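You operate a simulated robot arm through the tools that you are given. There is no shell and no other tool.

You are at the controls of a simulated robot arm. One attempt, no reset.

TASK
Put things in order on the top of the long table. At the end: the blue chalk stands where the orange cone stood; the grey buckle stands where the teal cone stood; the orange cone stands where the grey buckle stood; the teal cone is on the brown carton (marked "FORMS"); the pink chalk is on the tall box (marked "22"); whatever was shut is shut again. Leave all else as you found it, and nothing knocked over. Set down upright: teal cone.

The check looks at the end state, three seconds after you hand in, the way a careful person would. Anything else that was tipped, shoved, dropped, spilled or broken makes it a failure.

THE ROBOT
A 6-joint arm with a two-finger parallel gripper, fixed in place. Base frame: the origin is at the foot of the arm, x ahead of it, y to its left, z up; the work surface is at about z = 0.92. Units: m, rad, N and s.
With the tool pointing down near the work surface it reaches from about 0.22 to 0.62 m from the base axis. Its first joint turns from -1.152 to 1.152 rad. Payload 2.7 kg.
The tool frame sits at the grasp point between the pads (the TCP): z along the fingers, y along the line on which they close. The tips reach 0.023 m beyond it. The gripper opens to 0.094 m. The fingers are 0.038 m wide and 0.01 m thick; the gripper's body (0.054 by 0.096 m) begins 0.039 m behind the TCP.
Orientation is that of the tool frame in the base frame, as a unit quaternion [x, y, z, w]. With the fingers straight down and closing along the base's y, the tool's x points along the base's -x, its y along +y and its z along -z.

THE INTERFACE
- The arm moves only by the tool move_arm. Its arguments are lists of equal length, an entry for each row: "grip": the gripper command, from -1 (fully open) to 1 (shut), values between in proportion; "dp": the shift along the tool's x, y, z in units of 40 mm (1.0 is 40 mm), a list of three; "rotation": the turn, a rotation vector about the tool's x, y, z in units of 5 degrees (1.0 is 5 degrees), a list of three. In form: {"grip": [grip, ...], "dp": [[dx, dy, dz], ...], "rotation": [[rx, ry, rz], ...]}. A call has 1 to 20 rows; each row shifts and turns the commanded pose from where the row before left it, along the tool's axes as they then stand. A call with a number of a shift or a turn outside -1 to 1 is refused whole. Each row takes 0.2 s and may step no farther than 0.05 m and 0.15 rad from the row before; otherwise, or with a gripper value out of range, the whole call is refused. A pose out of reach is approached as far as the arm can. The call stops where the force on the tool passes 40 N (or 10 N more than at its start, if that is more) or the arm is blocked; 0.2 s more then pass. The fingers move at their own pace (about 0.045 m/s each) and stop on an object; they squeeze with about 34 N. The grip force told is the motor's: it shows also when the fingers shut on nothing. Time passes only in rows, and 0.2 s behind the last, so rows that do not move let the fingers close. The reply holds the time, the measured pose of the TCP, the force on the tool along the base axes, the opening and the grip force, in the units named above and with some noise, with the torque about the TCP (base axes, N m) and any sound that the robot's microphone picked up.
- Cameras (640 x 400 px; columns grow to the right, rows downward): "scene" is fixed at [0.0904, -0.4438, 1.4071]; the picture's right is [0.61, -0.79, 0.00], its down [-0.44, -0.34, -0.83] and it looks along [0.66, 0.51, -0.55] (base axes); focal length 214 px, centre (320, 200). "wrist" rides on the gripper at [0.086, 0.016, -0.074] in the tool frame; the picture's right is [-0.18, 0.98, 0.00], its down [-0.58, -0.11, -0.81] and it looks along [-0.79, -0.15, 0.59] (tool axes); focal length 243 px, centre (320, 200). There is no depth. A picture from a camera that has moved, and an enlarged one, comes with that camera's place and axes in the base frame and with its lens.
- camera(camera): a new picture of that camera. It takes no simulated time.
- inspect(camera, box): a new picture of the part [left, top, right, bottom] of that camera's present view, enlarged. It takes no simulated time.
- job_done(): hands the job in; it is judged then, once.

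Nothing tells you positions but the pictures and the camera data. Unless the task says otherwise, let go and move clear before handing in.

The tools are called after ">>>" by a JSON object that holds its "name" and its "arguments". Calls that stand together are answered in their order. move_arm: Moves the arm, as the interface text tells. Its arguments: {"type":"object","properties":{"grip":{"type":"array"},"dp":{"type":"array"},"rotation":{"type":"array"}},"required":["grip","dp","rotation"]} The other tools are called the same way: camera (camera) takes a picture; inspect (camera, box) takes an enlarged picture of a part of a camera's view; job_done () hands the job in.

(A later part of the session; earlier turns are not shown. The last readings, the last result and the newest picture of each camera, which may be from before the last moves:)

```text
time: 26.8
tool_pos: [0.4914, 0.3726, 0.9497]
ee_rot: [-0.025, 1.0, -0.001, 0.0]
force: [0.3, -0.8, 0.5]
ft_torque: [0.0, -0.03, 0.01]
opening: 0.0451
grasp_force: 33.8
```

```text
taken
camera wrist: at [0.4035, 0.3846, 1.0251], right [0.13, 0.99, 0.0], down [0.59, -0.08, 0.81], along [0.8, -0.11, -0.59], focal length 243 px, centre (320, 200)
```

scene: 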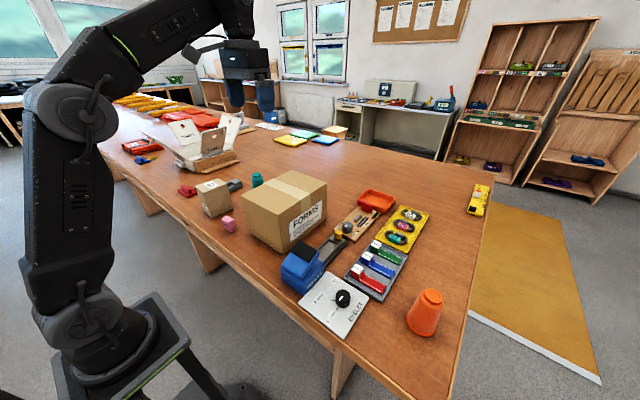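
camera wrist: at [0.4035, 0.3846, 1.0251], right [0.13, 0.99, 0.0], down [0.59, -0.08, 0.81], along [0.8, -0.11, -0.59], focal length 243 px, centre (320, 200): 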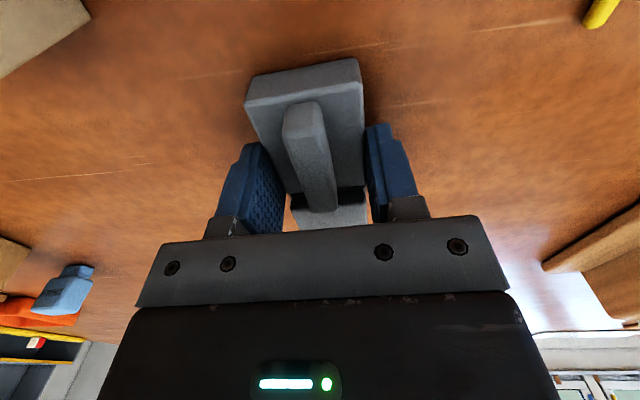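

The buckle is held (opening 0.045 m). I'm lifting slightly, then carrying it to the teal cone's old spot.

>>> {"name": "move_arm", "arguments": {"grip": [1, 1, 1, 1], "dp": [[0, 0, -0.15], [0, 0, -0.25], [0, -0.1, -0.25], [0, 0, 0]], "rotation": [[0, 0, 0], [0, 0, 0], [0, 0, 0], [0, 0, 0]]}}

>>> {"name": "camera", "arguments": {"camera": "wrist"}}

>>> {"name": "inspect", "arguments": {"camera": "scene", "box": [180, 130, 280, 210]}}

```text
time: 27.8
tool_pos: [0.4913, 0.3691, 0.9764]
ee_rot: [-0.025, 1.0, -0.001, 0.0]
force: [0.1, -0.2, -0.9]
ft_torque: [-0.06, 0.0, 0.0]
opening: 0.0449
grasp_force: 33.4
```

```text
taken
camera wrist: at [0.4042, 0.3807, 1.0512], right [0.13, 0.99, 0.0], down [0.59, -0.08, 0.81], along [0.8, -0.11, -0.59], focal length 243 px, centre (320, 200)
```

wrist: 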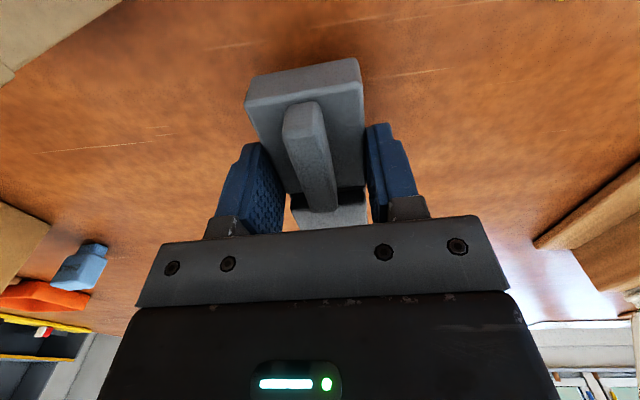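

```text
5.00 times, centred on (230, 170) of scene
camera zoom: at [0.0904, -0.4438, 1.4071], right [0.61, -0.79, 0.0], down [-0.44, -0.34, -0.83], along [0.66, 0.51, -0.55], focal length 1072 px, centre (770, 350)
```

zoom: 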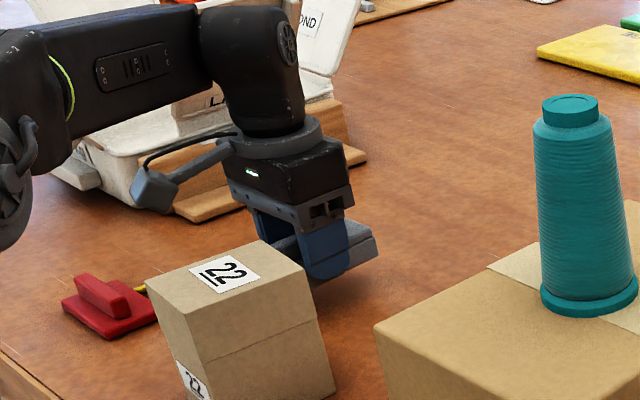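

It hangs level. The camera bracket must clear box 22, so I'm rising first and then moving across.

>>> {"name": "move_arm", "arguments": {"grip": [1, 1, 1, 1, 1, 1, 1], "dp": [[-0.05, -0.4, -0.7], [-0.05, -0.4, -0.7], [-0.05, -0.92, -0.15], [-0.05, -0.92, -0.1], [-0.05, -0.92, 0], [-0.05, -0.92, 0], [0, 0, 0]], "rotation": [[0, 0, 0], [0, 0, 0], [0, 0, 0], [0, 0, 0], [0, 0, 0], [0, 0, 0], [0, 0, 0]]}}

>>> {"name": "camera", "arguments": {"camera": "wrist"}}

>>> {"name": "inspect", "arguments": {"camera": "scene", "box": [180, 110, 320, 210]}}

```text
time: 29.4
tool_pos: [0.5143, 0.1887, 1.0402]
ee_rot: [-0.027, 1.0, 0.0, 0.0]
force: [-0.5, 0.5, -0.6]
ft_torque: [-0.01, 0.01, 0.01]
opening: 0.0451
grasp_force: 33.9
```

```text
taken
camera wrist: at [0.4264, 0.2016, 1.1152], right [0.13, 0.99, 0.0], down [0.59, -0.08, 0.81], along [0.8, -0.11, -0.59], focal length 243 px, centre (320, 200)
```

wrist: 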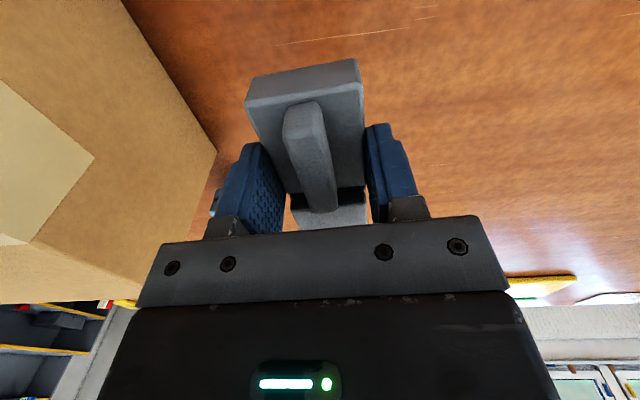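

```text
4.00 times, centred on (250, 160) of scene
camera zoom: at [0.0904, -0.4438, 1.4071], right [0.61, -0.79, 0.0], down [-0.44, -0.34, -0.83], along [0.66, 0.51, -0.55], focal length 858 px, centre (600, 360)
```

zoom: 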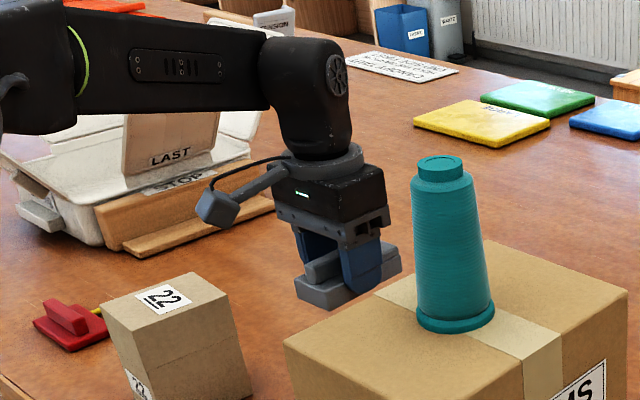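

Over the spot. I'm lowering to a few millimetres above the table.

>>> {"name": "move_arm", "arguments": {"grip": [1, 1, 1, 1, 1], "dp": [[0.04, 0.045, 0.7], [0, 0, 0.7], [0, 0, 0.5], [0, 0, 0.22], [0, 0, 0]], "rotation": [[0, 0, 0], [0, 0, 0], [0, 0, 0], [0, 0, 0], [0, 0, 0]]}}

>>> {"name": "move_arm", "arguments": {"grip": [1, 1], "dp": [[0, 0, 0.08], [0, 0, 0]], "rotation": [[0, 0, 0], [0, 0, 0]]}}

```text
time: 30.6
tool_pos: [0.5128, 0.1906, 0.958]
ee_rot: [-0.026, 1.0, 0.0, 0.0]
force: [0.1, -0.1, -1.7]
ft_torque: [0.01, 0.0, 0.05]
opening: 0.0453
grasp_force: 34.3
```

```text
time: 31.2
tool_pos: [0.5121, 0.1911, 0.9552]
ee_rot: [-0.026, 1.0, 0.0, 0.001]
force: [-0.4, -0.8, -1.2]
ft_torque: [0.01, -0.02, 0.02]
opening: 0.0449
grasp_force: 33.9
```

>>> {"name": "move_arm", "arguments": {"grip": [1, 1], "dp": [[0, 0, 0.09], [0, 0, 0]], "rotation": [[0, 0, 0], [0, 0, 0]]}}

>>> {"name": "move_arm", "arguments": {"grip": [1, 1], "dp": [[0, 0, 0.04], [0, 0, 0]], "rotation": [[0, 0, 0], [0, 0, 0]]}}

```text
time: 31.8
tool_pos: [0.513, 0.1923, 0.9496]
ee_rot: [-0.026, 1.0, 0.0, 0.0]
force: [-0.2, -0.4, -1.0]
ft_torque: [-0.01, 0.02, -0.01]
opening: 0.0451
grasp_force: 34.5
```

```text
time: 32.4
tool_pos: [0.5118, 0.1925, 0.9492]
ee_rot: [-0.026, 1.0, 0.0, 0.0]
force: [-0.6, 0.4, 1.2]
ft_torque: [0.01, 0.08, 0.02]
opening: 0.0452
grasp_force: 33.8
```

Light contact with the table. I'm opening the gripper.

>>> {"name": "move_arm", "arguments": {"grip": [0.0, -0.05, -0.1, -0.2, -0.4, -0.6, -0.8, -1, -1], "dp": [[0, 0, 0], [0, 0, 0], [0, 0, 0], [0, 0, 0], [0, 0, 0], [0, 0, 0], [0, 0, 0], [0, 0, 0], [0, 0, 0]], "rotation": [[0, 0, 0], [0, 0, 0], [0, 0, 0], [0, 0, 0], [0, 0, 0], [0, 0, 0], [0, 0, 0], [0, 0, 0], [0, 0, 0]]}}

>>> {"name": "move_arm", "arguments": {"grip": [-1, -1, -1, -1, -1], "dp": [[0, 0, -0.5], [0, 0, -1], [0, 0, -1], [0, 0, -1], [0, 0, 0]], "rotation": [[0, 0, 0], [0, 0, 0], [0, 0, 0], [0, 0, 0], [0, 0, 0]]}}

>>> {"name": "camera", "arguments": {"camera": "wrist"}}

>>> {"name": "camera", "arguments": {"camera": "scene"}}

```text
time: 34.4
tool_pos: [0.5126, 0.1912, 0.9507]
ee_rot: [-0.026, 1.0, 0.0, 0.0]
force: [0.3, -0.1, -0.1]
ft_torque: [0.01, 0.02, -0.02]
opening: 0.094
grasp_force: 0.0
```

```text
time: 35.6
tool_pos: [0.5129, 0.191, 1.0907]
ee_rot: [-0.027, 1.0, 0.0, -0.001]
force: [0.5, 0.8, -0.3]
ft_torque: [-0.02, 0.05, 0.03]
opening: 0.0941
grasp_force: 0.1
```

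```text
taken
camera wrist: at [0.4257, 0.2028, 1.1653], right [0.13, 0.99, 0.0], down [0.59, -0.08, 0.81], along [0.8, -0.11, -0.59], focal length 243 px, centre (320, 200)
```

wrist: 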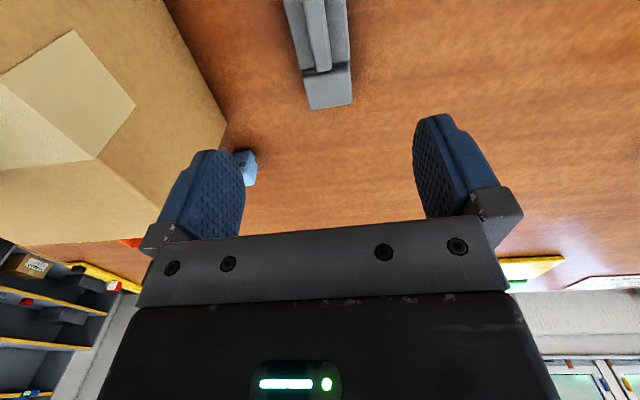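

```text
taken
```

scene: 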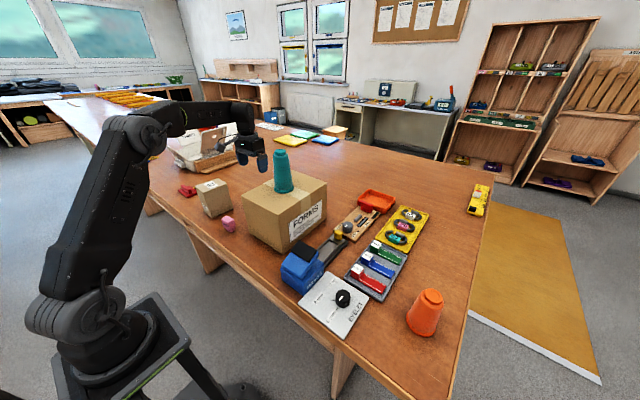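

The buckle sits on the teal cone's old spot and everything else is undisturbed. Next I retract high and sweep right to view the orange cone.

>>> {"name": "move_arm", "arguments": {"grip": [-1, -1, -1, -1, -1, -1, -1, -1, -1, -1, -1, -1, -1, -1, -1, -1, -1, -1], "dp": [[0.75, 0, -0.75], [0.75, 0, -0.75], [0.75, 0, -0.75], [0.75, 0, -0.75], [0.75, 0, -0.75], [0.75, 0, -0.75], [0.05, -0.96, 0], [0.05, -0.96, 0], [0.05, -0.96, 0], [0.05, -0.96, 0], [0.05, -0.96, 0], [0.05, -0.96, 0], [0.05, -0.96, 0], [0.05, -0.96, 0], [0.05, -0.96, 0], [0.05, -0.96, 0], [0.05, -0.96, 0], [0, 0, 0]], "rotation": [[0, 0, 0], [0, 0, 0], [0, 0, 0], [0, 0, 0], [0, 0, 0], [0, 0, 0], [0, 0, 0], [0, 0, 0], [0, 0, 0], [0, 0, 0], [0, 0, 0], [0, 0, 0], [0, 0, 0], [0, 0, 0], [0, 0, 0], [0, 0, 0], [0, 0, 0], [0, 0, 0]]}}

>>> {"name": "move_arm", "arguments": {"grip": [-1, -1, -1, -1, -1, -1, -1, -1, -1, -1], "dp": [[0, 0, 0], [0, 0, 0], [0, 0, 0], [0, 0, 0], [0, 0, 0], [0, 0, 0], [0, 0, 0], [0, 0, 0], [0, 0, 0], [0, 0, 0]], "rotation": [[0, 0, 1], [0, 0, 1], [0, 0, 1], [0, 0, 1], [0, 0, 1], [0, 0, 1], [0, 0, 1], [0, 0, 1], [0, 0, 1], [0, 0, 1]]}}

>>> {"name": "camera", "arguments": {"camera": "wrist"}}

>>> {"name": "camera", "arguments": {"camera": "scene"}}

```text
time: 39.4
tool_pos: [0.3343, -0.2408, 1.2665]
ee_rot: [-0.026, 1.0, 0.0, 0.0]
force: [0.5, -0.3, 0.4]
ft_torque: [-0.01, 0.01, 0.03]
opening: 0.0937
grasp_force: 0.0
```

```text
time: 41.6
tool_pos: [0.3337, -0.2391, 1.2686]
ee_rot: [0.399, 0.917, -0.001, 0.0]
force: [0.5, 0.4, 0.3]
ft_torque: [-0.02, -0.04, 0.0]
opening: 0.0941
grasp_force: 0.1
```

```text
taken
camera wrist: at [0.2845, -0.1652, 1.344], right [0.85, 0.53, 0.0], down [0.32, -0.5, 0.81], along [0.43, -0.68, -0.59], focal length 243 px, centre (320, 200)
```

wrist: 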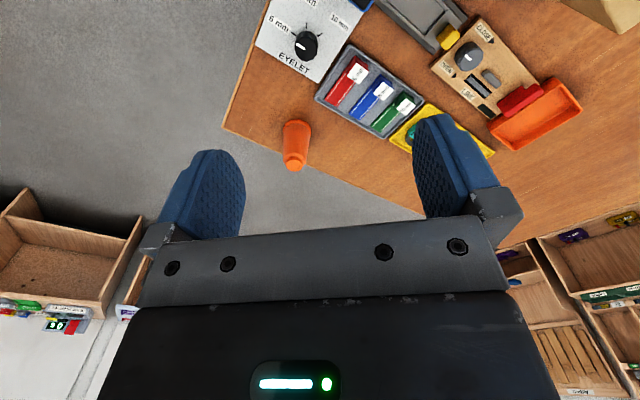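

```text
taken
```

scene: 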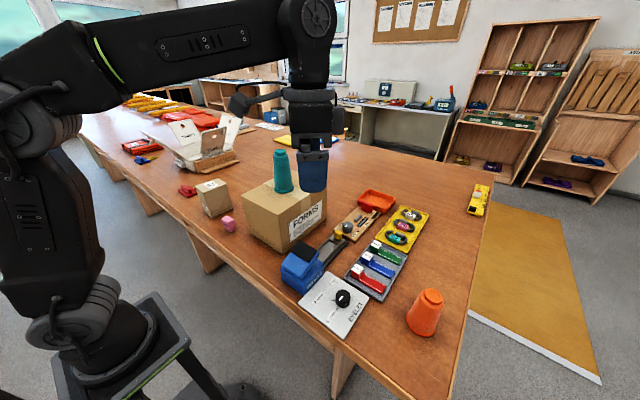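

>>> {"name": "inspect", "arguments": {"camera": "wrist", "box": [256, 100, 336, 180]}}

>>> {"name": "inspect", "arguments": {"camera": "scene", "box": [380, 270, 470, 350]}}

```text
5.00 times, centred on (296, 140) of wrist
camera zoom: at [0.2845, -0.1652, 1.344], right [0.85, 0.53, 0.0], down [0.32, -0.5, 0.81], along [0.43, -0.68, -0.59], focal length 1213 px, centre (440, 500)
```

zoom: 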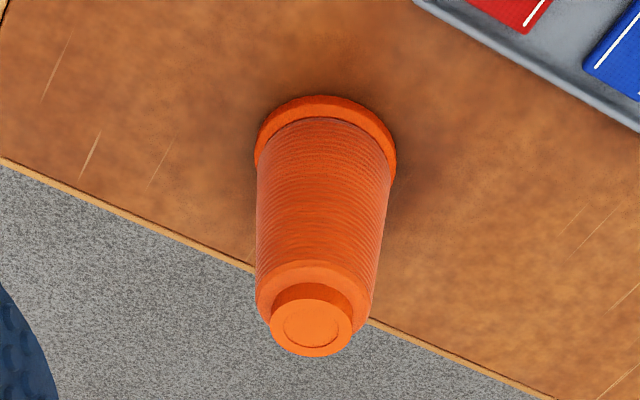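

```text
5.00 times, centred on (425, 310) of scene
camera zoom: at [0.0904, -0.4438, 1.4071], right [0.61, -0.79, 0.0], down [-0.44, -0.34, -0.83], along [0.66, 0.51, -0.55], focal length 1072 px, centre (-205, -350)
```

zoom: 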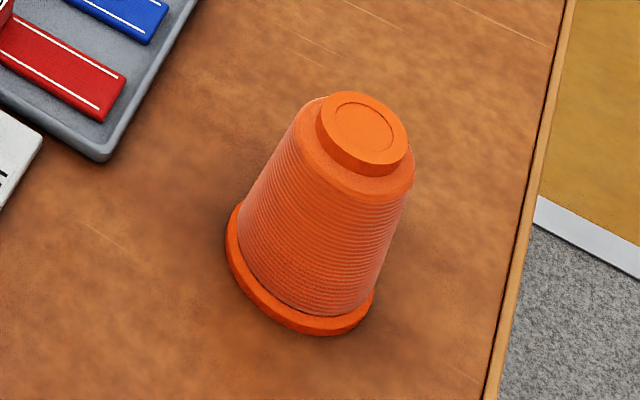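

The orange cone is shorter (top z about 1.02), at about (0.4205, -0.470), 0.63 m from the base axis. I'll tilt the fingers 10° outward about the closing axis to gain reach and approach from the inside.

>>> {"name": "move_arm", "arguments": {"grip": [-1, -1, -1, -1, -1, -1, -1, -1, -1, -1], "dp": [[0, 0, 0], [0, 0, 0], [-0.507, -0.32, 0.773], [-0.507, -0.32, 0.773], [-0.507, -0.32, 0.773], [-0.507, -0.32, 0.773], [-0.507, -0.32, 0.773], [-0.507, -0.32, 0.773], [-0.507, -0.32, 0.773], [0, 0, 0]], "rotation": [[0, 0, 0.24], [0, -1, 0], [0, -1, 0], [0, 0, 0], [0, 0, 0], [0, 0, 0], [0, 0, 0], [0, 0, 0], [0, 0, 0], [0, 0, 0]]}}

>>> {"name": "camera", "arguments": {"camera": "wrist"}}

>>> {"name": "inspect", "arguments": {"camera": "scene", "box": [300, 150, 500, 350]}}

```text
time: 43.8
tool_pos: [0.384, -0.4291, 1.0795]
ee_rot: [0.406, 0.91, -0.035, 0.08]
force: [-0.5, 0.2, -1.0]
ft_torque: [0.03, 0.02, -0.02]
opening: 0.0938
grasp_force: 0.1
```

```text
taken
camera wrist: at [0.3296, -0.3449, 1.1375], right [0.85, 0.52, 0.03], down [0.21, -0.39, 0.9], along [0.48, -0.76, -0.44], focal length 243 px, centre (320, 200)
```

wrist: 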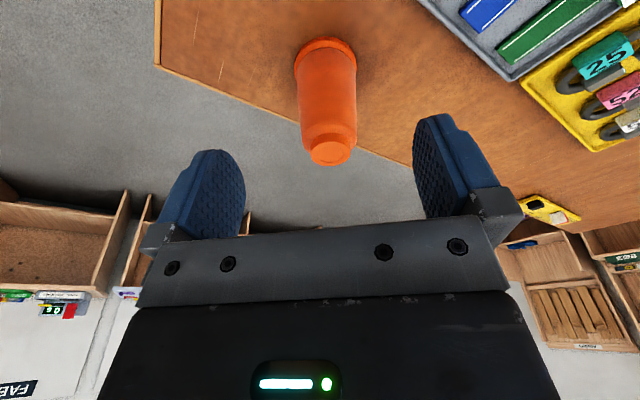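

```text
2.00 times, centred on (400, 250) of scene
camera zoom: at [0.0904, -0.4438, 1.4071], right [0.61, -0.79, 0.0], down [-0.44, -0.34, -0.83], along [0.66, 0.51, -0.55], focal length 429 px, centre (160, 100)
```

zoom: 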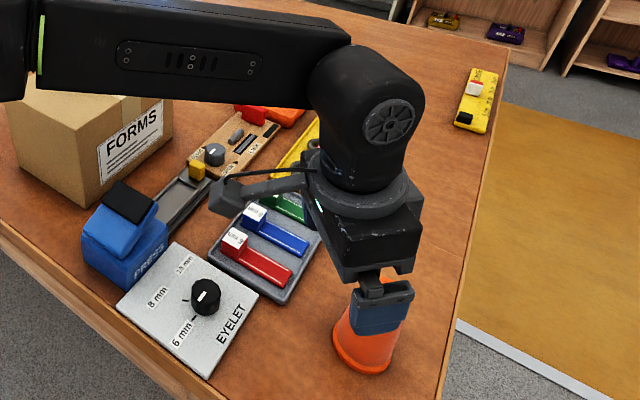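

The cone's cap reads (0.420, -0.471), which agrees. I'm sliding in and down to grip height with the fingers straddling it.

>>> {"name": "move_arm", "arguments": {"grip": [-1, -1, -1, -1, -1], "dp": [[-0.2425, 0, 0.598], [-0.2425, 0, 0.598], [-0.2425, 0, 0.598], [-0.2425, 0, 0.598], [0, 0, 0]], "rotation": [[0, 0, 0], [0, 0, 0], [0, 0, 0], [0, 0, 0], [0, 0, 0]]}}

>>> {"name": "camera", "arguments": {"camera": "wrist"}}

>>> {"name": "inspect", "arguments": {"camera": "scene", "box": [360, 230, 480, 350]}}

```text
time: 45.0
tool_pos: [0.4176, -0.4729, 0.9906]
ee_rot: [0.407, 0.909, -0.036, 0.08]
force: [-0.4, 0.5, 0.6]
ft_torque: [0.01, 0.02, -0.05]
opening: 0.094
grasp_force: 0.1
```

```text
taken
camera wrist: at [0.3636, -0.3881, 1.0497], right [0.85, 0.52, 0.03], down [0.21, -0.4, 0.9], along [0.48, -0.76, -0.44], focal length 243 px, centre (320, 200)
```

wrist: 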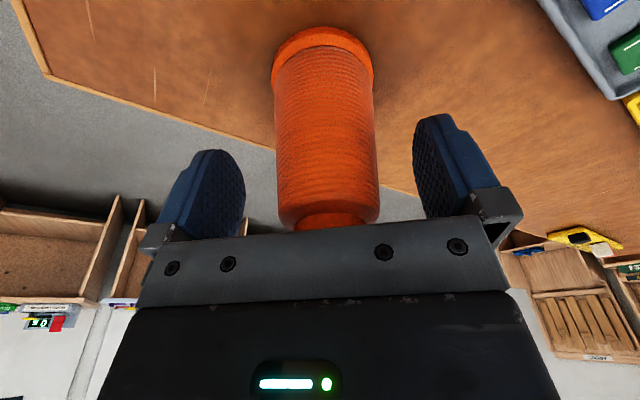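

```text
3.33 times, centred on (420, 290) of scene
camera zoom: at [0.0904, -0.4438, 1.4071], right [0.61, -0.79, 0.0], down [-0.44, -0.34, -0.83], along [0.66, 0.51, -0.55], focal length 715 px, centre (-13, -100)
```

zoom: 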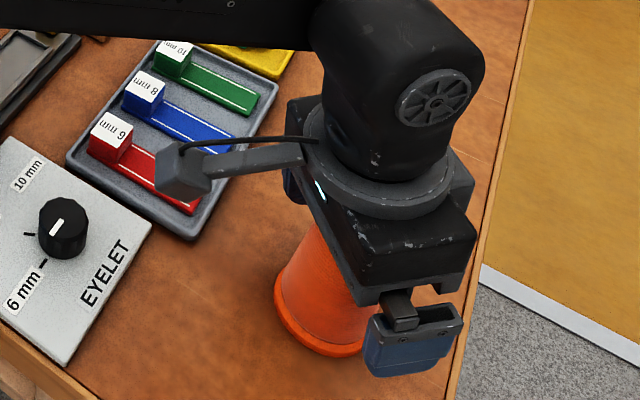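

The cone sits about 4 mm left of finger centre, so I'm centring and closing.

>>> {"name": "move_arm", "arguments": {"grip": [-1, -1], "dp": [[0, 0.09, 0], [0, 0, 0]], "rotation": [[0, 0, 0], [0, 0, 0]]}}

>>> {"name": "move_arm", "arguments": {"grip": [1, 1, 1, 1, 1, 1], "dp": [[0, 0, 0], [0, 0, 0], [0, 0, 0], [0, 0, 0], [0, 0, 0], [0, 0, 0]], "rotation": [[0, 0, 0], [0, 0, 0], [0, 0, 0], [0, 0, 0], [0, 0, 0], [0, 0, 0]]}}

>>> {"name": "camera", "arguments": {"camera": "wrist"}}

>>> {"name": "inspect", "arguments": {"camera": "scene", "box": [360, 230, 480, 350]}}

```text
time: 45.6
tool_pos: [0.4189, -0.4691, 0.99]
ee_rot: [0.407, 0.909, -0.036, 0.08]
force: [-0.4, -0.5, -0.2]
ft_torque: [-0.01, -0.05, 0.01]
opening: 0.094
grasp_force: 0.0
```

```text
time: 47.0
tool_pos: [0.4198, -0.4702, 0.9901]
ee_rot: [0.407, 0.909, -0.035, 0.079]
force: [-0.6, -0.5, 0.4]
ft_torque: [-0.02, -0.01, 0.03]
opening: 0.0499
grasp_force: 33.6
```

```text
taken
camera wrist: at [0.3661, -0.3853, 1.0496], right [0.85, 0.52, 0.03], down [0.21, -0.39, 0.9], along [0.48, -0.76, -0.44], focal length 243 px, centre (320, 200)
```

wrist: 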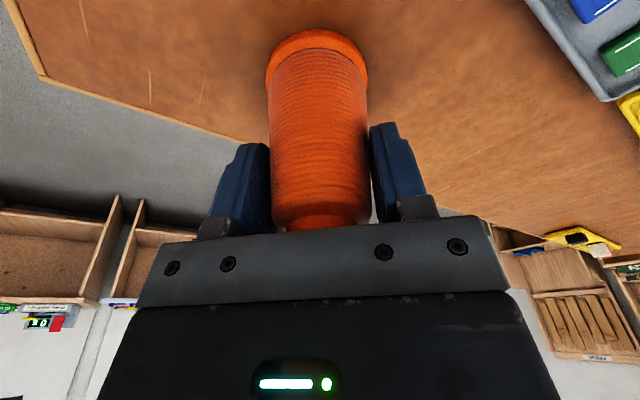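

```text
3.33 times, centred on (420, 290) of scene
camera zoom: at [0.0903, -0.4438, 1.4071], right [0.61, -0.79, 0.0], down [-0.44, -0.34, -0.83], along [0.66, 0.51, -0.55], focal length 715 px, centre (-13, -100)
```

zoom: 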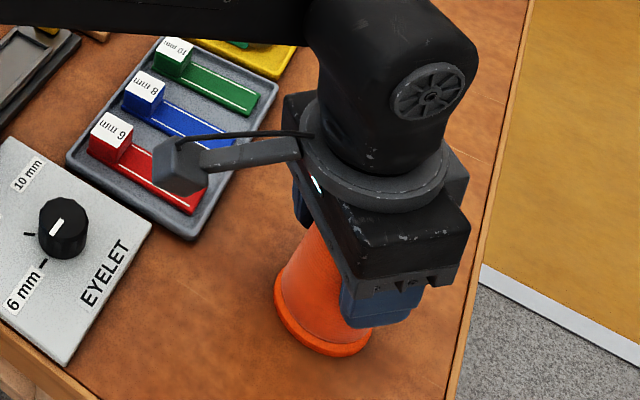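

The orange cone is held where it stood, at (0.4195, -0.470). I'm lifting and retracting along its radius.

>>> {"name": "move_arm", "arguments": {"grip": [1, 1, 1, 1, 1, 1], "dp": [[-0.025, 0, -0.15], [-0.025, 0, -0.15], [0.298, 0, -0.713], [0.298, 0, -0.713], [0.298, 0, -0.713], [0, 0, 0]], "rotation": [[0, 0, 0], [0, 0, 0], [0, 0, 0], [0, 0, 0], [0, 0, 0], [0, 0, 0]]}}

>>> {"name": "inspect", "arguments": {"camera": "scene", "box": [320, 170, 480, 350]}}

>>> {"name": "camera", "arguments": {"camera": "wrist"}}

```text
time: 48.4
tool_pos: [0.3859, -0.4318, 1.0817]
ee_rot: [0.406, 0.909, -0.035, 0.081]
force: [-0.7, -0.3, -1.5]
ft_torque: [0.0, -0.01, 0.0]
opening: 0.0502
grasp_force: 34.4
```

```text
2.22 times, centred on (400, 260) of scene
camera zoom: at [0.0904, -0.4438, 1.4071], right [0.61, -0.79, 0.0], down [-0.44, -0.34, -0.83], along [0.66, 0.51, -0.55], focal length 477 px, centre (142, 67)
```

zoom: 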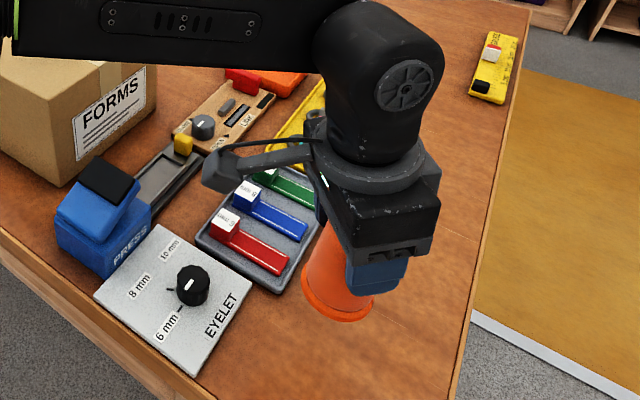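

```text
taken
camera wrist: at [0.3332, -0.3473, 1.1401], right [0.85, 0.52, 0.03], down [0.21, -0.4, 0.89], along [0.48, -0.76, -0.45], focal length 243 px, centre (320, 200)
```

wrist: 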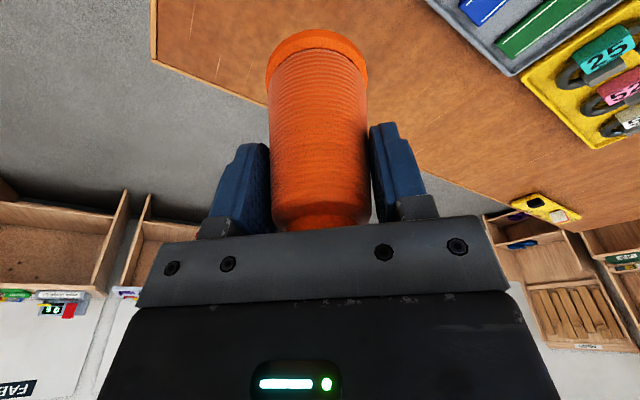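

Held firmly. I'm retracting to 0.34 m radius at z 1.27, then swinging about the base axis to the buckle's azimuth.

>>> {"name": "move_arm", "arguments": {"grip": [1, 1, 1, 1, 1, 1, 1, 1, 1], "dp": [[0.635, 0, -0.715], [0.635, 0, -0.715], [0.635, 0, -0.715], [0.635, 0, -0.715], [0.635, 0, -0.715], [0.635, 0, -0.715], [0.635, 0, -0.715], [0.635, 0, -0.715], [0, 0, 0]], "rotation": [[0, 0, 0], [0, 0, 0], [0, 0, 0], [0, 0, 0], [0, 0, 0], [0, 0, 0], [0, 0, 0], [0, 0, 0], [0, 0, 0]]}}

>>> {"name": "move_arm", "arguments": {"grip": [1, 1, 1, 1, 1, 1, 1, 1, 1, 1, 1, 1, 1, 1, 1, 1, 1, 1], "dp": [[0.032, 0.741, -0.006], [0.032, 0.741, -0.006], [0.032, 0.741, -0.006], [0.032, 0.741, -0.006], [0.032, 0.741, -0.006], [0.032, 0.741, -0.006], [0.032, 0.741, -0.006], [0.032, 0.741, -0.006], [0.032, 0.741, -0.006], [0.032, 0.741, -0.006], [0.032, 0.741, -0.006], [0.032, 0.741, -0.006], [0.032, 0.741, -0.006], [0.032, 0.741, -0.006], [0.032, 0.741, -0.006], [0.032, 0.741, -0.006], [0.032, 0.741, -0.006], [0, 0, 0]], "rotation": [[-0.1736, 0, -0.9848], [-0.1736, 0, -0.9848], [-0.1736, 0, -0.9848], [-0.1736, 0, -0.9848], [-0.1736, 0, -0.9848], [-0.1736, 0, -0.9848], [-0.1736, 0, -0.9848], [-0.1736, 0, -0.9848], [-0.1736, 0, -0.9848], [-0.1736, 0, -0.9848], [-0.1736, 0, -0.9848], [-0.1736, 0, -0.9848], [-0.1736, 0, -0.9848], [-0.1736, 0, -0.9848], [-0.1736, 0, -0.9848], [-0.1736, 0, -0.9848], [-0.1736, 0, -0.9848], [0, 0, 0]]}}

>>> {"name": "camera", "arguments": {"camera": "wrist"}}

>>> {"name": "camera", "arguments": {"camera": "scene"}}

```text
time: 50.4
tool_pos: [0.2266, -0.2529, 1.2697]
ee_rot: [0.407, 0.909, -0.035, 0.079]
force: [0.8, -0.3, -1.7]
ft_torque: [0.0, 0.04, 0.0]
opening: 0.0499
grasp_force: 34.0
```

```text
time: 54.2
tool_pos: [0.2731, 0.2046, 1.2721]
ee_rot: [-0.314, 0.945, 0.027, 0.083]
force: [0.4, 0.0, -0.9]
ft_torque: [0.02, 0.04, -0.01]
opening: 0.0501
grasp_force: 34.0
```

```text
taken
camera wrist: at [0.1843, 0.1592, 1.3305], right [-0.44, 0.9, 0.03], down [0.41, 0.17, 0.9], along [0.8, 0.41, -0.44], focal length 243 px, centre (320, 200)
```

wrist: 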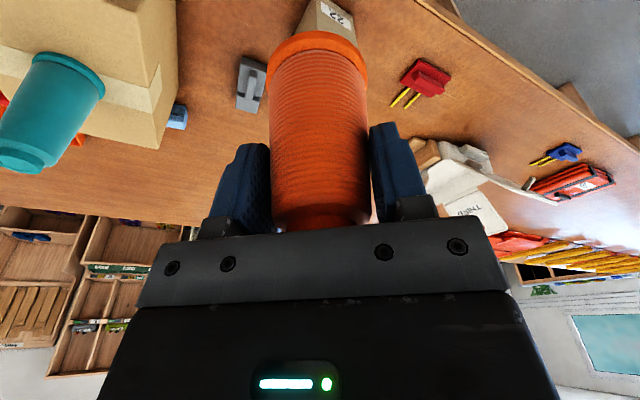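

```text
taken
```

scene: 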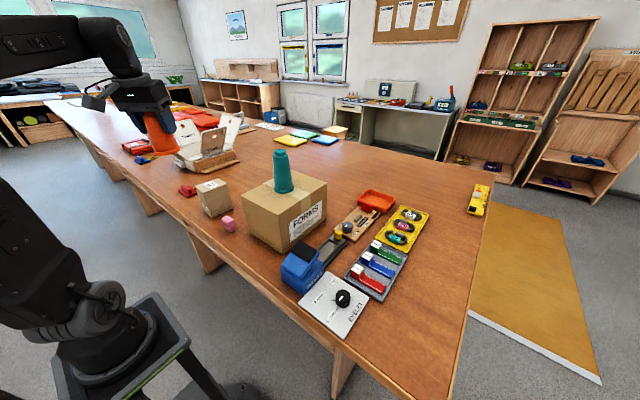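

The cone is at azimuth 36.8°, held upright. I'll turn it to a yaw near 3° so the camera bracket clears box 22, then travel over to near the buckle's old spot.

>>> {"name": "move_arm", "arguments": {"grip": [1, 1, 1, 1, 1, 1, 1, 1], "dp": [[0, 0, 0], [0, 0, 0], [0, 0, 0], [0, 0, 0], [0, 0, 0], [0, 0, 0], [0, 0, 0], [0, 0, 0]], "rotation": [[0.1736, 0, 0.9848], [0.1736, 0, 0.9848], [0.1736, 0, 0.9848], [0.1736, 0, 0.9848], [0.1736, 0, 0.9848], [0.1736, 0, 0.9848], [0.13, 0, 0.739], [0, 0, 0]]}}

>>> {"name": "move_arm", "arguments": {"grip": [1, 1, 1, 1, 1, 1, 1, 1], "dp": [[-0.618, 0.465, 0.588], [-0.618, 0.465, 0.588], [-0.618, 0.465, 0.588], [-0.618, 0.465, 0.588], [-0.618, 0.465, 0.588], [-0.618, 0.465, 0.588], [-0.618, 0.465, 0.588], [0, 0, 0]], "rotation": [[0, 0, 0], [0, 0, 0], [0, 0, 0], [0, 0, 0], [0, 0, 0], [0, 0, 0], [0, 0, 0], [0, 0, 0]]}}

>>> {"name": "camera", "arguments": {"camera": "wrist"}}

>>> {"name": "inspect", "arguments": {"camera": "scene", "box": [150, 100, 310, 220]}}

```text
time: 56.0
tool_pos: [0.2729, 0.2048, 1.2704]
ee_rot: [-0.026, 0.996, 0.002, 0.087]
force: [0.4, 0.2, -1.1]
ft_torque: [0.0, 0.01, 0.0]
opening: 0.05
grasp_force: 33.7
```

```text
time: 57.8
tool_pos: [0.4638, 0.345, 1.1355]
ee_rot: [-0.026, 0.996, 0.002, 0.087]
force: [0.5, 0.0, -2.7]
ft_torque: [-0.02, -0.04, -0.02]
opening: 0.0497
grasp_force: 33.4
```

```text
taken
camera wrist: at [0.3646, 0.3558, 1.1945], right [0.13, 0.99, 0.03], down [0.44, -0.09, 0.9], along [0.89, -0.1, -0.45], focal length 243 px, centre (320, 200)
```

wrist: 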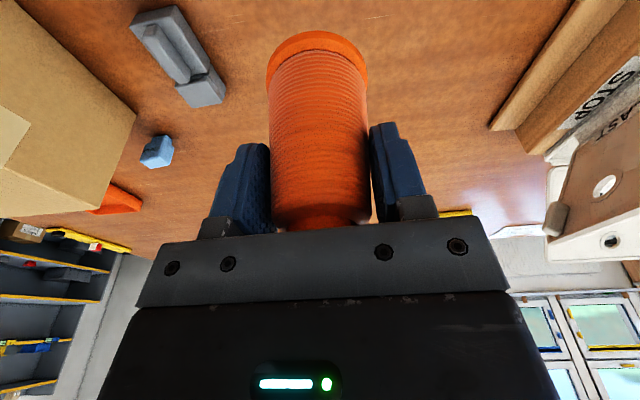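

```text
3.33 times, centred on (230, 160) of scene
camera zoom: at [0.0904, -0.4438, 1.4071], right [0.61, -0.79, 0.0], down [-0.44, -0.34, -0.83], along [0.66, 0.51, -0.55], focal length 715 px, centre (620, 333)
```

zoom: 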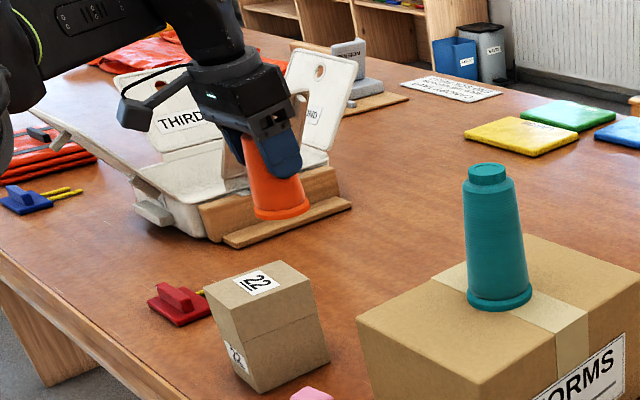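

Clear of box 22. I'm moving out and down to about 1 cm above the table at the buckle's old spot.

>>> {"name": "move_arm", "arguments": {"grip": [1, 1, 1, 1, 1], "dp": [[-0.076, 0.16, 0.87], [-0.076, 0.16, 0.87], [-0.076, 0.16, 0.87], [-0.076, 0.16, 0.87], [0, 0, 0]], "rotation": [[0, 0, 0], [0, 0, 0], [0, 0, 0], [0, 0, 0], [0, 0, 0]]}}

>>> {"name": "inspect", "arguments": {"camera": "scene", "box": [170, 120, 290, 220]}}

```text
time: 59.0
tool_pos: [0.4988, 0.3731, 1.0014]
ee_rot: [-0.026, 0.996, 0.002, 0.087]
force: [-0.7, -0.2, -2.4]
ft_torque: [0.0, -0.04, 0.0]
opening: 0.0498
grasp_force: 34.6
```

```text
4.00 times, centred on (230, 170) of scene
camera zoom: at [0.0904, -0.4438, 1.4071], right [0.61, -0.79, 0.0], down [-0.44, -0.34, -0.83], along [0.66, 0.51, -0.55], focal length 858 px, centre (680, 320)
```

zoom: 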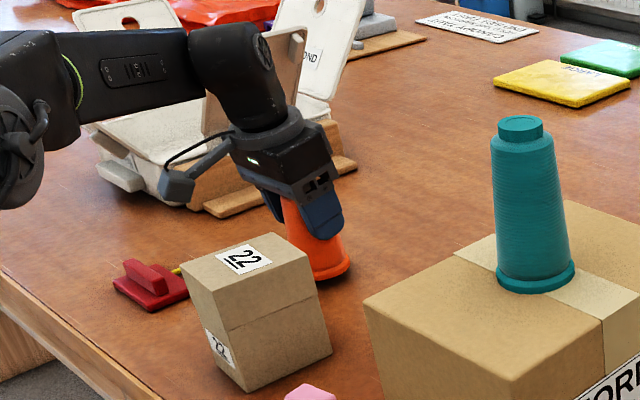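

>>> {"name": "move_arm", "arguments": {"grip": [1, 1, 1], "dp": [[0.018, 0, 0.1], [0.018, 0, 0.1], [0, 0, 0]], "rotation": [[0, 0, 0], [0, 0, 0], [0, 0, 0]]}}

>>> {"name": "move_arm", "arguments": {"grip": [1, 1], "dp": [[0.009, 0, 0.05], [0, 0, 0]], "rotation": [[0, 0, 0], [0, 0, 0]]}}

```text
time: 59.8
tool_pos: [0.4994, 0.3722, 0.9955]
ee_rot: [-0.026, 0.996, 0.002, 0.087]
force: [-0.5, 1.3, -1.8]
ft_torque: [0.0, -0.01, -0.02]
opening: 0.0499
grasp_force: 34.0
```

```text
time: 60.4
tool_pos: [0.5003, 0.3723, 0.9932]
ee_rot: [-0.026, 0.996, 0.002, 0.088]
force: [0.7, -0.6, -1.5]
ft_torque: [-0.02, 0.02, 0.03]
opening: 0.0499
grasp_force: 34.2
```

>>> {"name": "move_arm", "arguments": {"grip": [1, 1], "dp": [[0.009, 0, 0.05], [0, 0, 0]], "rotation": [[0, 0, 0], [0, 0, 0]]}}

>>> {"name": "move_arm", "arguments": {"grip": [1, 1], "dp": [[0.006, 0, 0.03], [0, 0, 0]], "rotation": [[0, 0, 0], [0, 0, 0]]}}

>>> {"name": "inspect", "arguments": {"camera": "scene", "box": [210, 160, 270, 210]}}

```text
time: 61.0
tool_pos: [0.4988, 0.373, 0.991]
ee_rot: [-0.026, 0.996, 0.002, 0.086]
force: [-0.5, -0.2, -0.9]
ft_torque: [-0.05, 0.03, 0.04]
opening: 0.0501
grasp_force: 33.9
```

```text
time: 61.6
tool_pos: [0.4988, 0.3725, 0.9907]
ee_rot: [-0.026, 0.996, 0.003, 0.088]
force: [-0.4, 0.5, 2.5]
ft_torque: [-0.16, 0.07, -0.07]
opening: 0.0496
grasp_force: 33.8
```

```text
8.00 times, centred on (240, 185) of scene
camera zoom: at [0.0903, -0.4438, 1.4071], right [0.61, -0.79, 0.0], down [-0.44, -0.34, -0.83], along [0.66, 0.51, -0.55], focal length 1716 px, centre (960, 320)
```

zoom: 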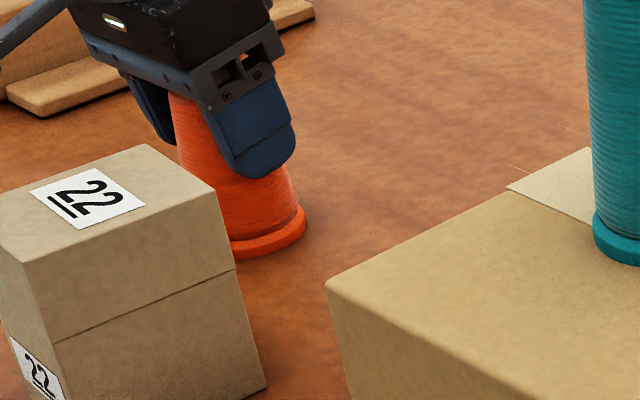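

Light contact. I'm releasing gently and withdrawing along the tool axis.

>>> {"name": "move_arm", "arguments": {"grip": [-0.08, -0.12, -0.16, -0.2, -0.3, -0.5, -0.7, -1, -1, -1], "dp": [[0, 0, 0], [0, 0, 0], [0, 0, 0], [0, 0, 0], [0, 0, 0], [0, 0, 0], [0, 0, 0], [0, 0, 0], [0, 0, 0], [0, 0, 0]], "rotation": [[0, 0, 0], [0, 0, 0], [0, 0, 0], [0, 0, 0], [0, 0, 0], [0, 0, 0], [0, 0, 0], [0, 0, 0], [0, 0, 0], [0, 0, 0]]}}

>>> {"name": "camera", "arguments": {"camera": "wrist"}}

>>> {"name": "move_arm", "arguments": {"grip": [-1, -1, -1, -1, -1], "dp": [[0.05, 0, -0.5], [0.1, 0, -0.8], [0.2, 0, -0.9], [0.2, 0, -0.9], [0, 0, 0]], "rotation": [[0, 0, 0], [0, 0, 0], [0, 0, 0], [0, 0, 0], [0, 0, 0]]}}

>>> {"name": "camera", "arguments": {"camera": "wrist"}}

>>> {"name": "inspect", "arguments": {"camera": "scene", "box": [170, 120, 310, 220]}}

```text
time: 63.8
tool_pos: [0.4997, 0.3711, 0.9906]
ee_rot: [-0.026, 0.996, 0.003, 0.087]
force: [0.2, 0.1, -0.7]
ft_torque: [0.01, 0.01, 0.03]
opening: 0.094
grasp_force: 0.1
```

```text
taken
camera wrist: at [0.4004, 0.3839, 1.0491], right [0.13, 0.99, 0.03], down [0.44, -0.09, 0.9], along [0.89, -0.1, -0.44], focal length 243 px, centre (320, 200)
```

wrist: 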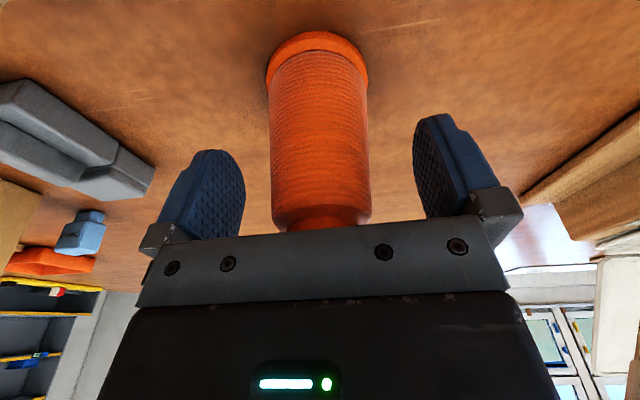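

```text
time: 65.0
tool_pos: [0.4559, 0.3688, 1.1094]
ee_rot: [-0.025, 0.996, 0.002, 0.088]
force: [-0.6, 0.2, -0.1]
ft_torque: [0.01, 0.0, 0.01]
opening: 0.094
grasp_force: 0.2
```

```text
taken
camera wrist: at [0.3566, 0.38, 1.1675], right [0.13, 0.99, 0.03], down [0.44, -0.09, 0.9], along [0.89, -0.1, -0.45], focal length 243 px, centre (320, 200)
```

wrist: 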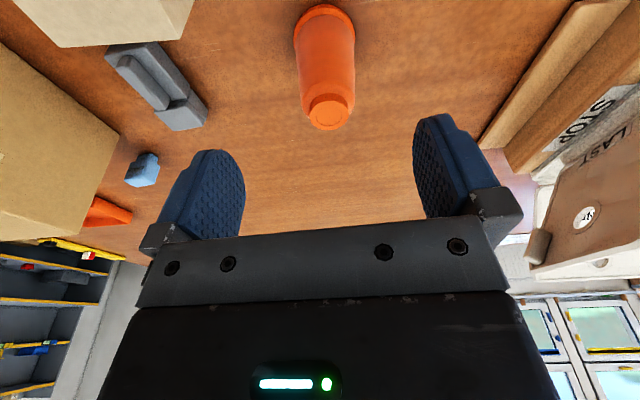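

```text
4.00 times, centred on (240, 170) of scene
camera zoom: at [0.0904, -0.4438, 1.4071], right [0.61, -0.79, 0.0], down [-0.44, -0.34, -0.83], along [0.66, 0.51, -0.55], focal length 858 px, centre (640, 320)
```

zoom: 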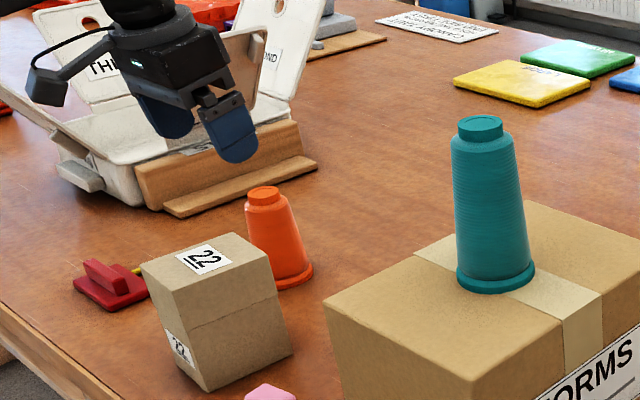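

The orange cone is in place. I'll now study the blue chalk's shape and place from here.

>>> {"name": "inspect", "arguments": {"camera": "wrist", "box": [90, 120, 200, 230]}}

>>> {"name": "inspect", "arguments": {"camera": "scene", "box": [210, 210, 250, 240]}}

```text
3.64 times, centred on (145, 175) of wrist
camera zoom: at [0.3566, 0.38, 1.1675], right [0.13, 0.99, 0.03], down [0.44, -0.09, 0.9], along [0.89, -0.1, -0.45], focal length 882 px, centre (956, 291)
```

zoom: 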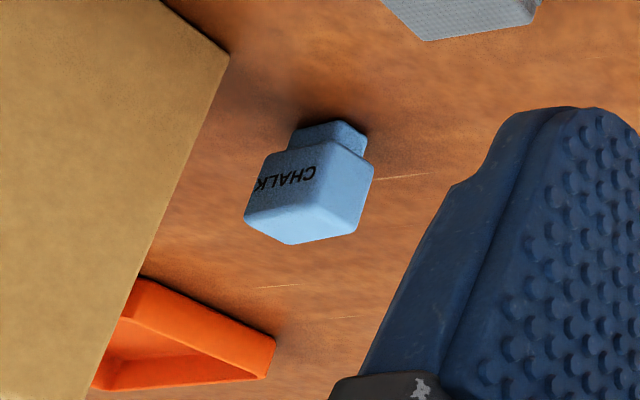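

```text
13.33 times, centred on (230, 225) of scene
camera zoom: at [0.0904, -0.4438, 1.4071], right [0.61, -0.79, 0.0], down [-0.44, -0.34, -0.83], along [0.66, 0.51, -0.55], focal length 2860 px, centre (1520, -133)
```

zoom: 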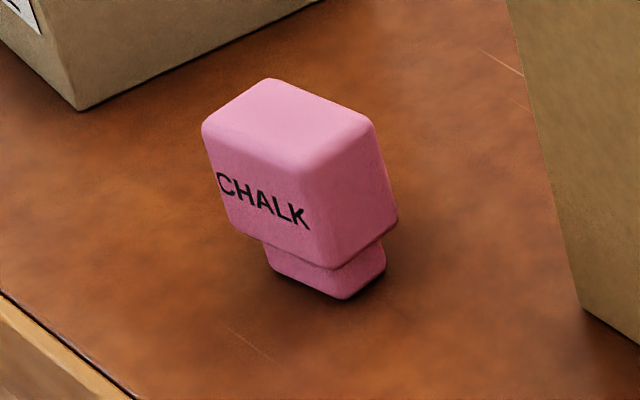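

The chalks are a cap block on a narrower foot, roughly 0.038 × 0.025 m and 0.045 m tall. The blue one stands close behind the carton, so I'll straighten the tool and take a better view of it first.

>>> {"name": "move_arm", "arguments": {"grip": [-1, -1, -1, -1, -1, -1, -1, -1, -1], "dp": [[0, 0, 0], [0, 0, 0], [-0.137, -0.92, -0.167], [-0.137, -0.92, -0.167], [-0.137, -0.92, -0.167], [-0.137, -0.92, -0.167], [-0.137, -0.92, -0.167], [-0.137, -0.92, -0.167], [0, 0, 0]], "rotation": [[0, 1, 0], [0, 1, 0], [0, 0, 0], [0, 0, 0], [0, 0, 0], [0, 0, 0], [0, 0, 0], [0, 0, 0], [0, 0, 0]]}}

>>> {"name": "camera", "arguments": {"camera": "wrist"}}

>>> {"name": "inspect", "arguments": {"camera": "wrist", "box": [200, 100, 300, 200]}}

```text
time: 67.0
tool_pos: [0.4996, 0.1499, 1.1488]
ee_rot: [-0.028, 1.0, 0.0, 0.0]
force: [-1.0, -0.5, 0.3]
ft_torque: [0.02, 0.06, -0.03]
opening: 0.0941
grasp_force: 0.1
```

```text
taken
camera wrist: at [0.4123, 0.1624, 1.2245], right [0.13, 0.99, 0.0], down [0.59, -0.08, 0.81], along [0.8, -0.11, -0.59], focal length 243 px, centre (320, 200)
```

wrist: 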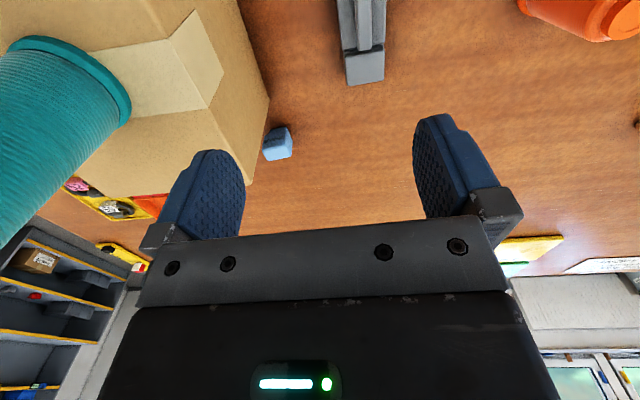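

```text
4.00 times, centred on (250, 150) of wrist
camera zoom: at [0.4123, 0.1624, 1.2245], right [0.13, 0.99, 0.0], down [0.59, -0.08, 0.81], along [0.8, -0.11, -0.59], focal length 970 px, centre (600, 400)
```

zoom: 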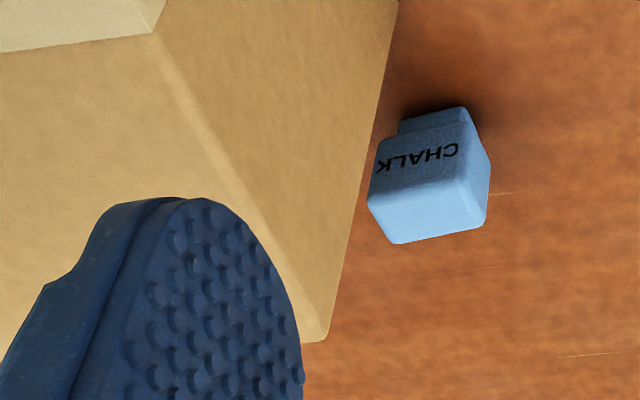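

The chalk is at about (0.6415, 0.0715), turned about 8°; the carton's far-left corner is at (0.587, 0.072). Clearance behind the carton is small, so I'm measuring the gripper's profile in the scene view.

>>> {"name": "inspect", "arguments": {"camera": "scene", "box": [210, 80, 310, 180]}}

```text
4.00 times, centred on (260, 130) of scene
camera zoom: at [0.0904, -0.4438, 1.4071], right [0.61, -0.79, 0.0], down [-0.44, -0.34, -0.83], along [0.66, 0.51, -0.55], focal length 858 px, centre (560, 480)
```

zoom: 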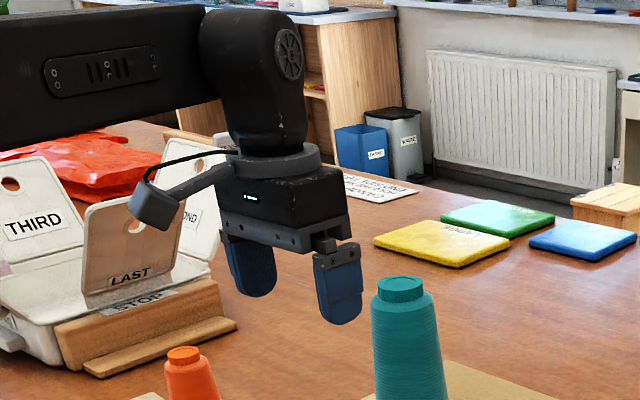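

The forearm at full stretch would pass low over the carton, near the teal cone. I'll first shift the teal cone toward the carton's near-right part, which is still on the carton; moving above it now.

>>> {"name": "move_arm", "arguments": {"grip": [-1, -1, -1, -1, -1, -1, -1, -1, -1], "dp": [[0.39, -0.29, -0.695], [0.39, -0.29, -0.695], [0.39, -0.29, -0.695], [0.39, -0.29, -0.695], [-0.258, -0.895, 0], [-0.258, -0.895, 0], [-0.258, -0.895, 0], [0, 0, 0], [0, 0, 0]], "rotation": [[0, 0, 0], [0, 0, 0], [0, 0, 0], [0, 0, 0], [0, 0, 0], [0, 0, 0], [0, 0, 0], [0, 0, 0.64], [0, 0, 0]]}}

>>> {"name": "camera", "arguments": {"camera": "wrist"}}

>>> {"name": "inspect", "arguments": {"camera": "scene", "box": [200, 80, 360, 240]}}

```text
time: 69.0
tool_pos: [0.4773, -0.0028, 1.2596]
ee_rot: [0.002, 1.0, 0.0, 0.0]
force: [-0.1, 0.6, -0.1]
ft_torque: [-0.03, -0.01, 0.01]
opening: 0.0939
grasp_force: 0.0
```

```text
taken
camera wrist: at [0.3906, 0.0133, 1.3349], right [0.19, 0.98, 0.0], down [0.58, -0.11, 0.81], along [0.79, -0.15, -0.59], focal length 243 px, centre (320, 200)
```

wrist: 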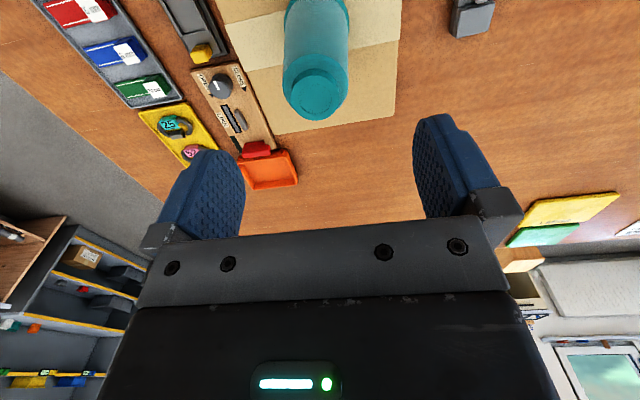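

```text
2.50 times, centred on (280, 160) of scene
camera zoom: at [0.0904, -0.4438, 1.4071], right [0.61, -0.79, 0.0], down [-0.44, -0.34, -0.83], along [0.66, 0.51, -0.55], focal length 536 px, centre (420, 300)
```

zoom: 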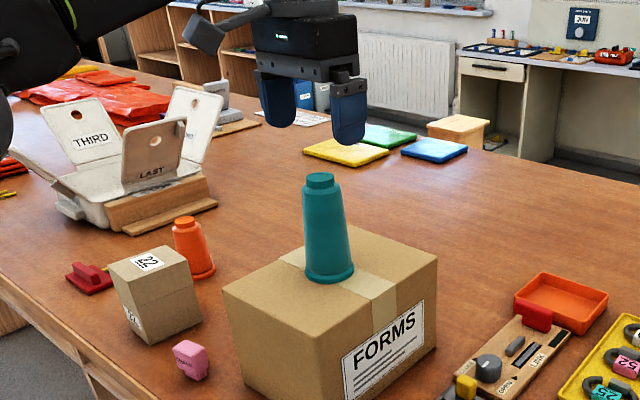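

Aligned above the teal cone. I'm descending to regrip it.

>>> {"name": "move_arm", "arguments": {"grip": [-1, -1, -1, -1, -1, -1], "dp": [[0, -0.06, 0.6], [0, 0, 0.6], [0, 0, 0.6], [0, 0, 0.5], [0, 0, 0.3], [0, 0, 0]], "rotation": [[0, 0, 0], [0, 0, 0], [0, 0, 0], [0, 0, 0], [0, 0, 0], [0, 0, 0]]}}

>>> {"name": "move_arm", "arguments": {"grip": [1, 1, 1, 1, 1, 1], "dp": [[0, 0, 0], [0, 0, 0], [0, 0, 0], [0, 0, 0], [0, 0, 0], [0, 0, 0]], "rotation": [[0, 0, 0], [0, 0, 0], [0, 0, 0], [0, 0, 0], [0, 0, 0], [0, 0, 0]]}}

>>> {"name": "camera", "arguments": {"camera": "wrist"}}

```text
time: 70.4
tool_pos: [0.4773, -0.0073, 1.1574]
ee_rot: [0.002, 1.0, -0.001, -0.001]
force: [-1.1, 0.4, -0.2]
ft_torque: [-0.03, 0.0, 0.01]
opening: 0.094
grasp_force: 0.0
```

```text
time: 71.8
tool_pos: [0.4773, -0.0053, 1.1565]
ee_rot: [0.002, 1.0, 0.0, 0.0]
force: [0.3, 0.3, -0.6]
ft_torque: [0.03, -0.01, -0.01]
opening: 0.0495
grasp_force: 34.1
```

```text
taken
camera wrist: at [0.3905, 0.0104, 1.2318], right [0.19, 0.98, 0.0], down [0.58, -0.11, 0.81], along [0.79, -0.15, -0.59], focal length 243 px, centre (320, 200)
```

wrist: 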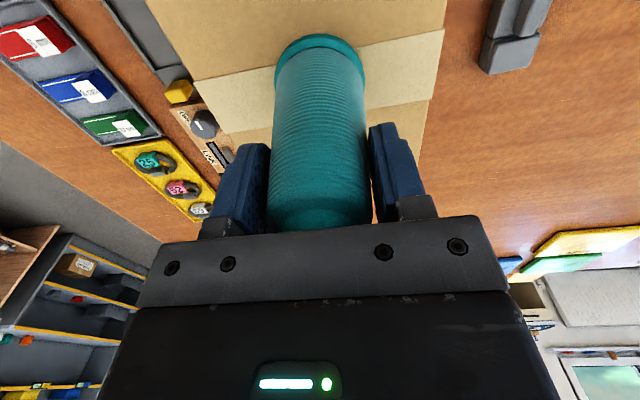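

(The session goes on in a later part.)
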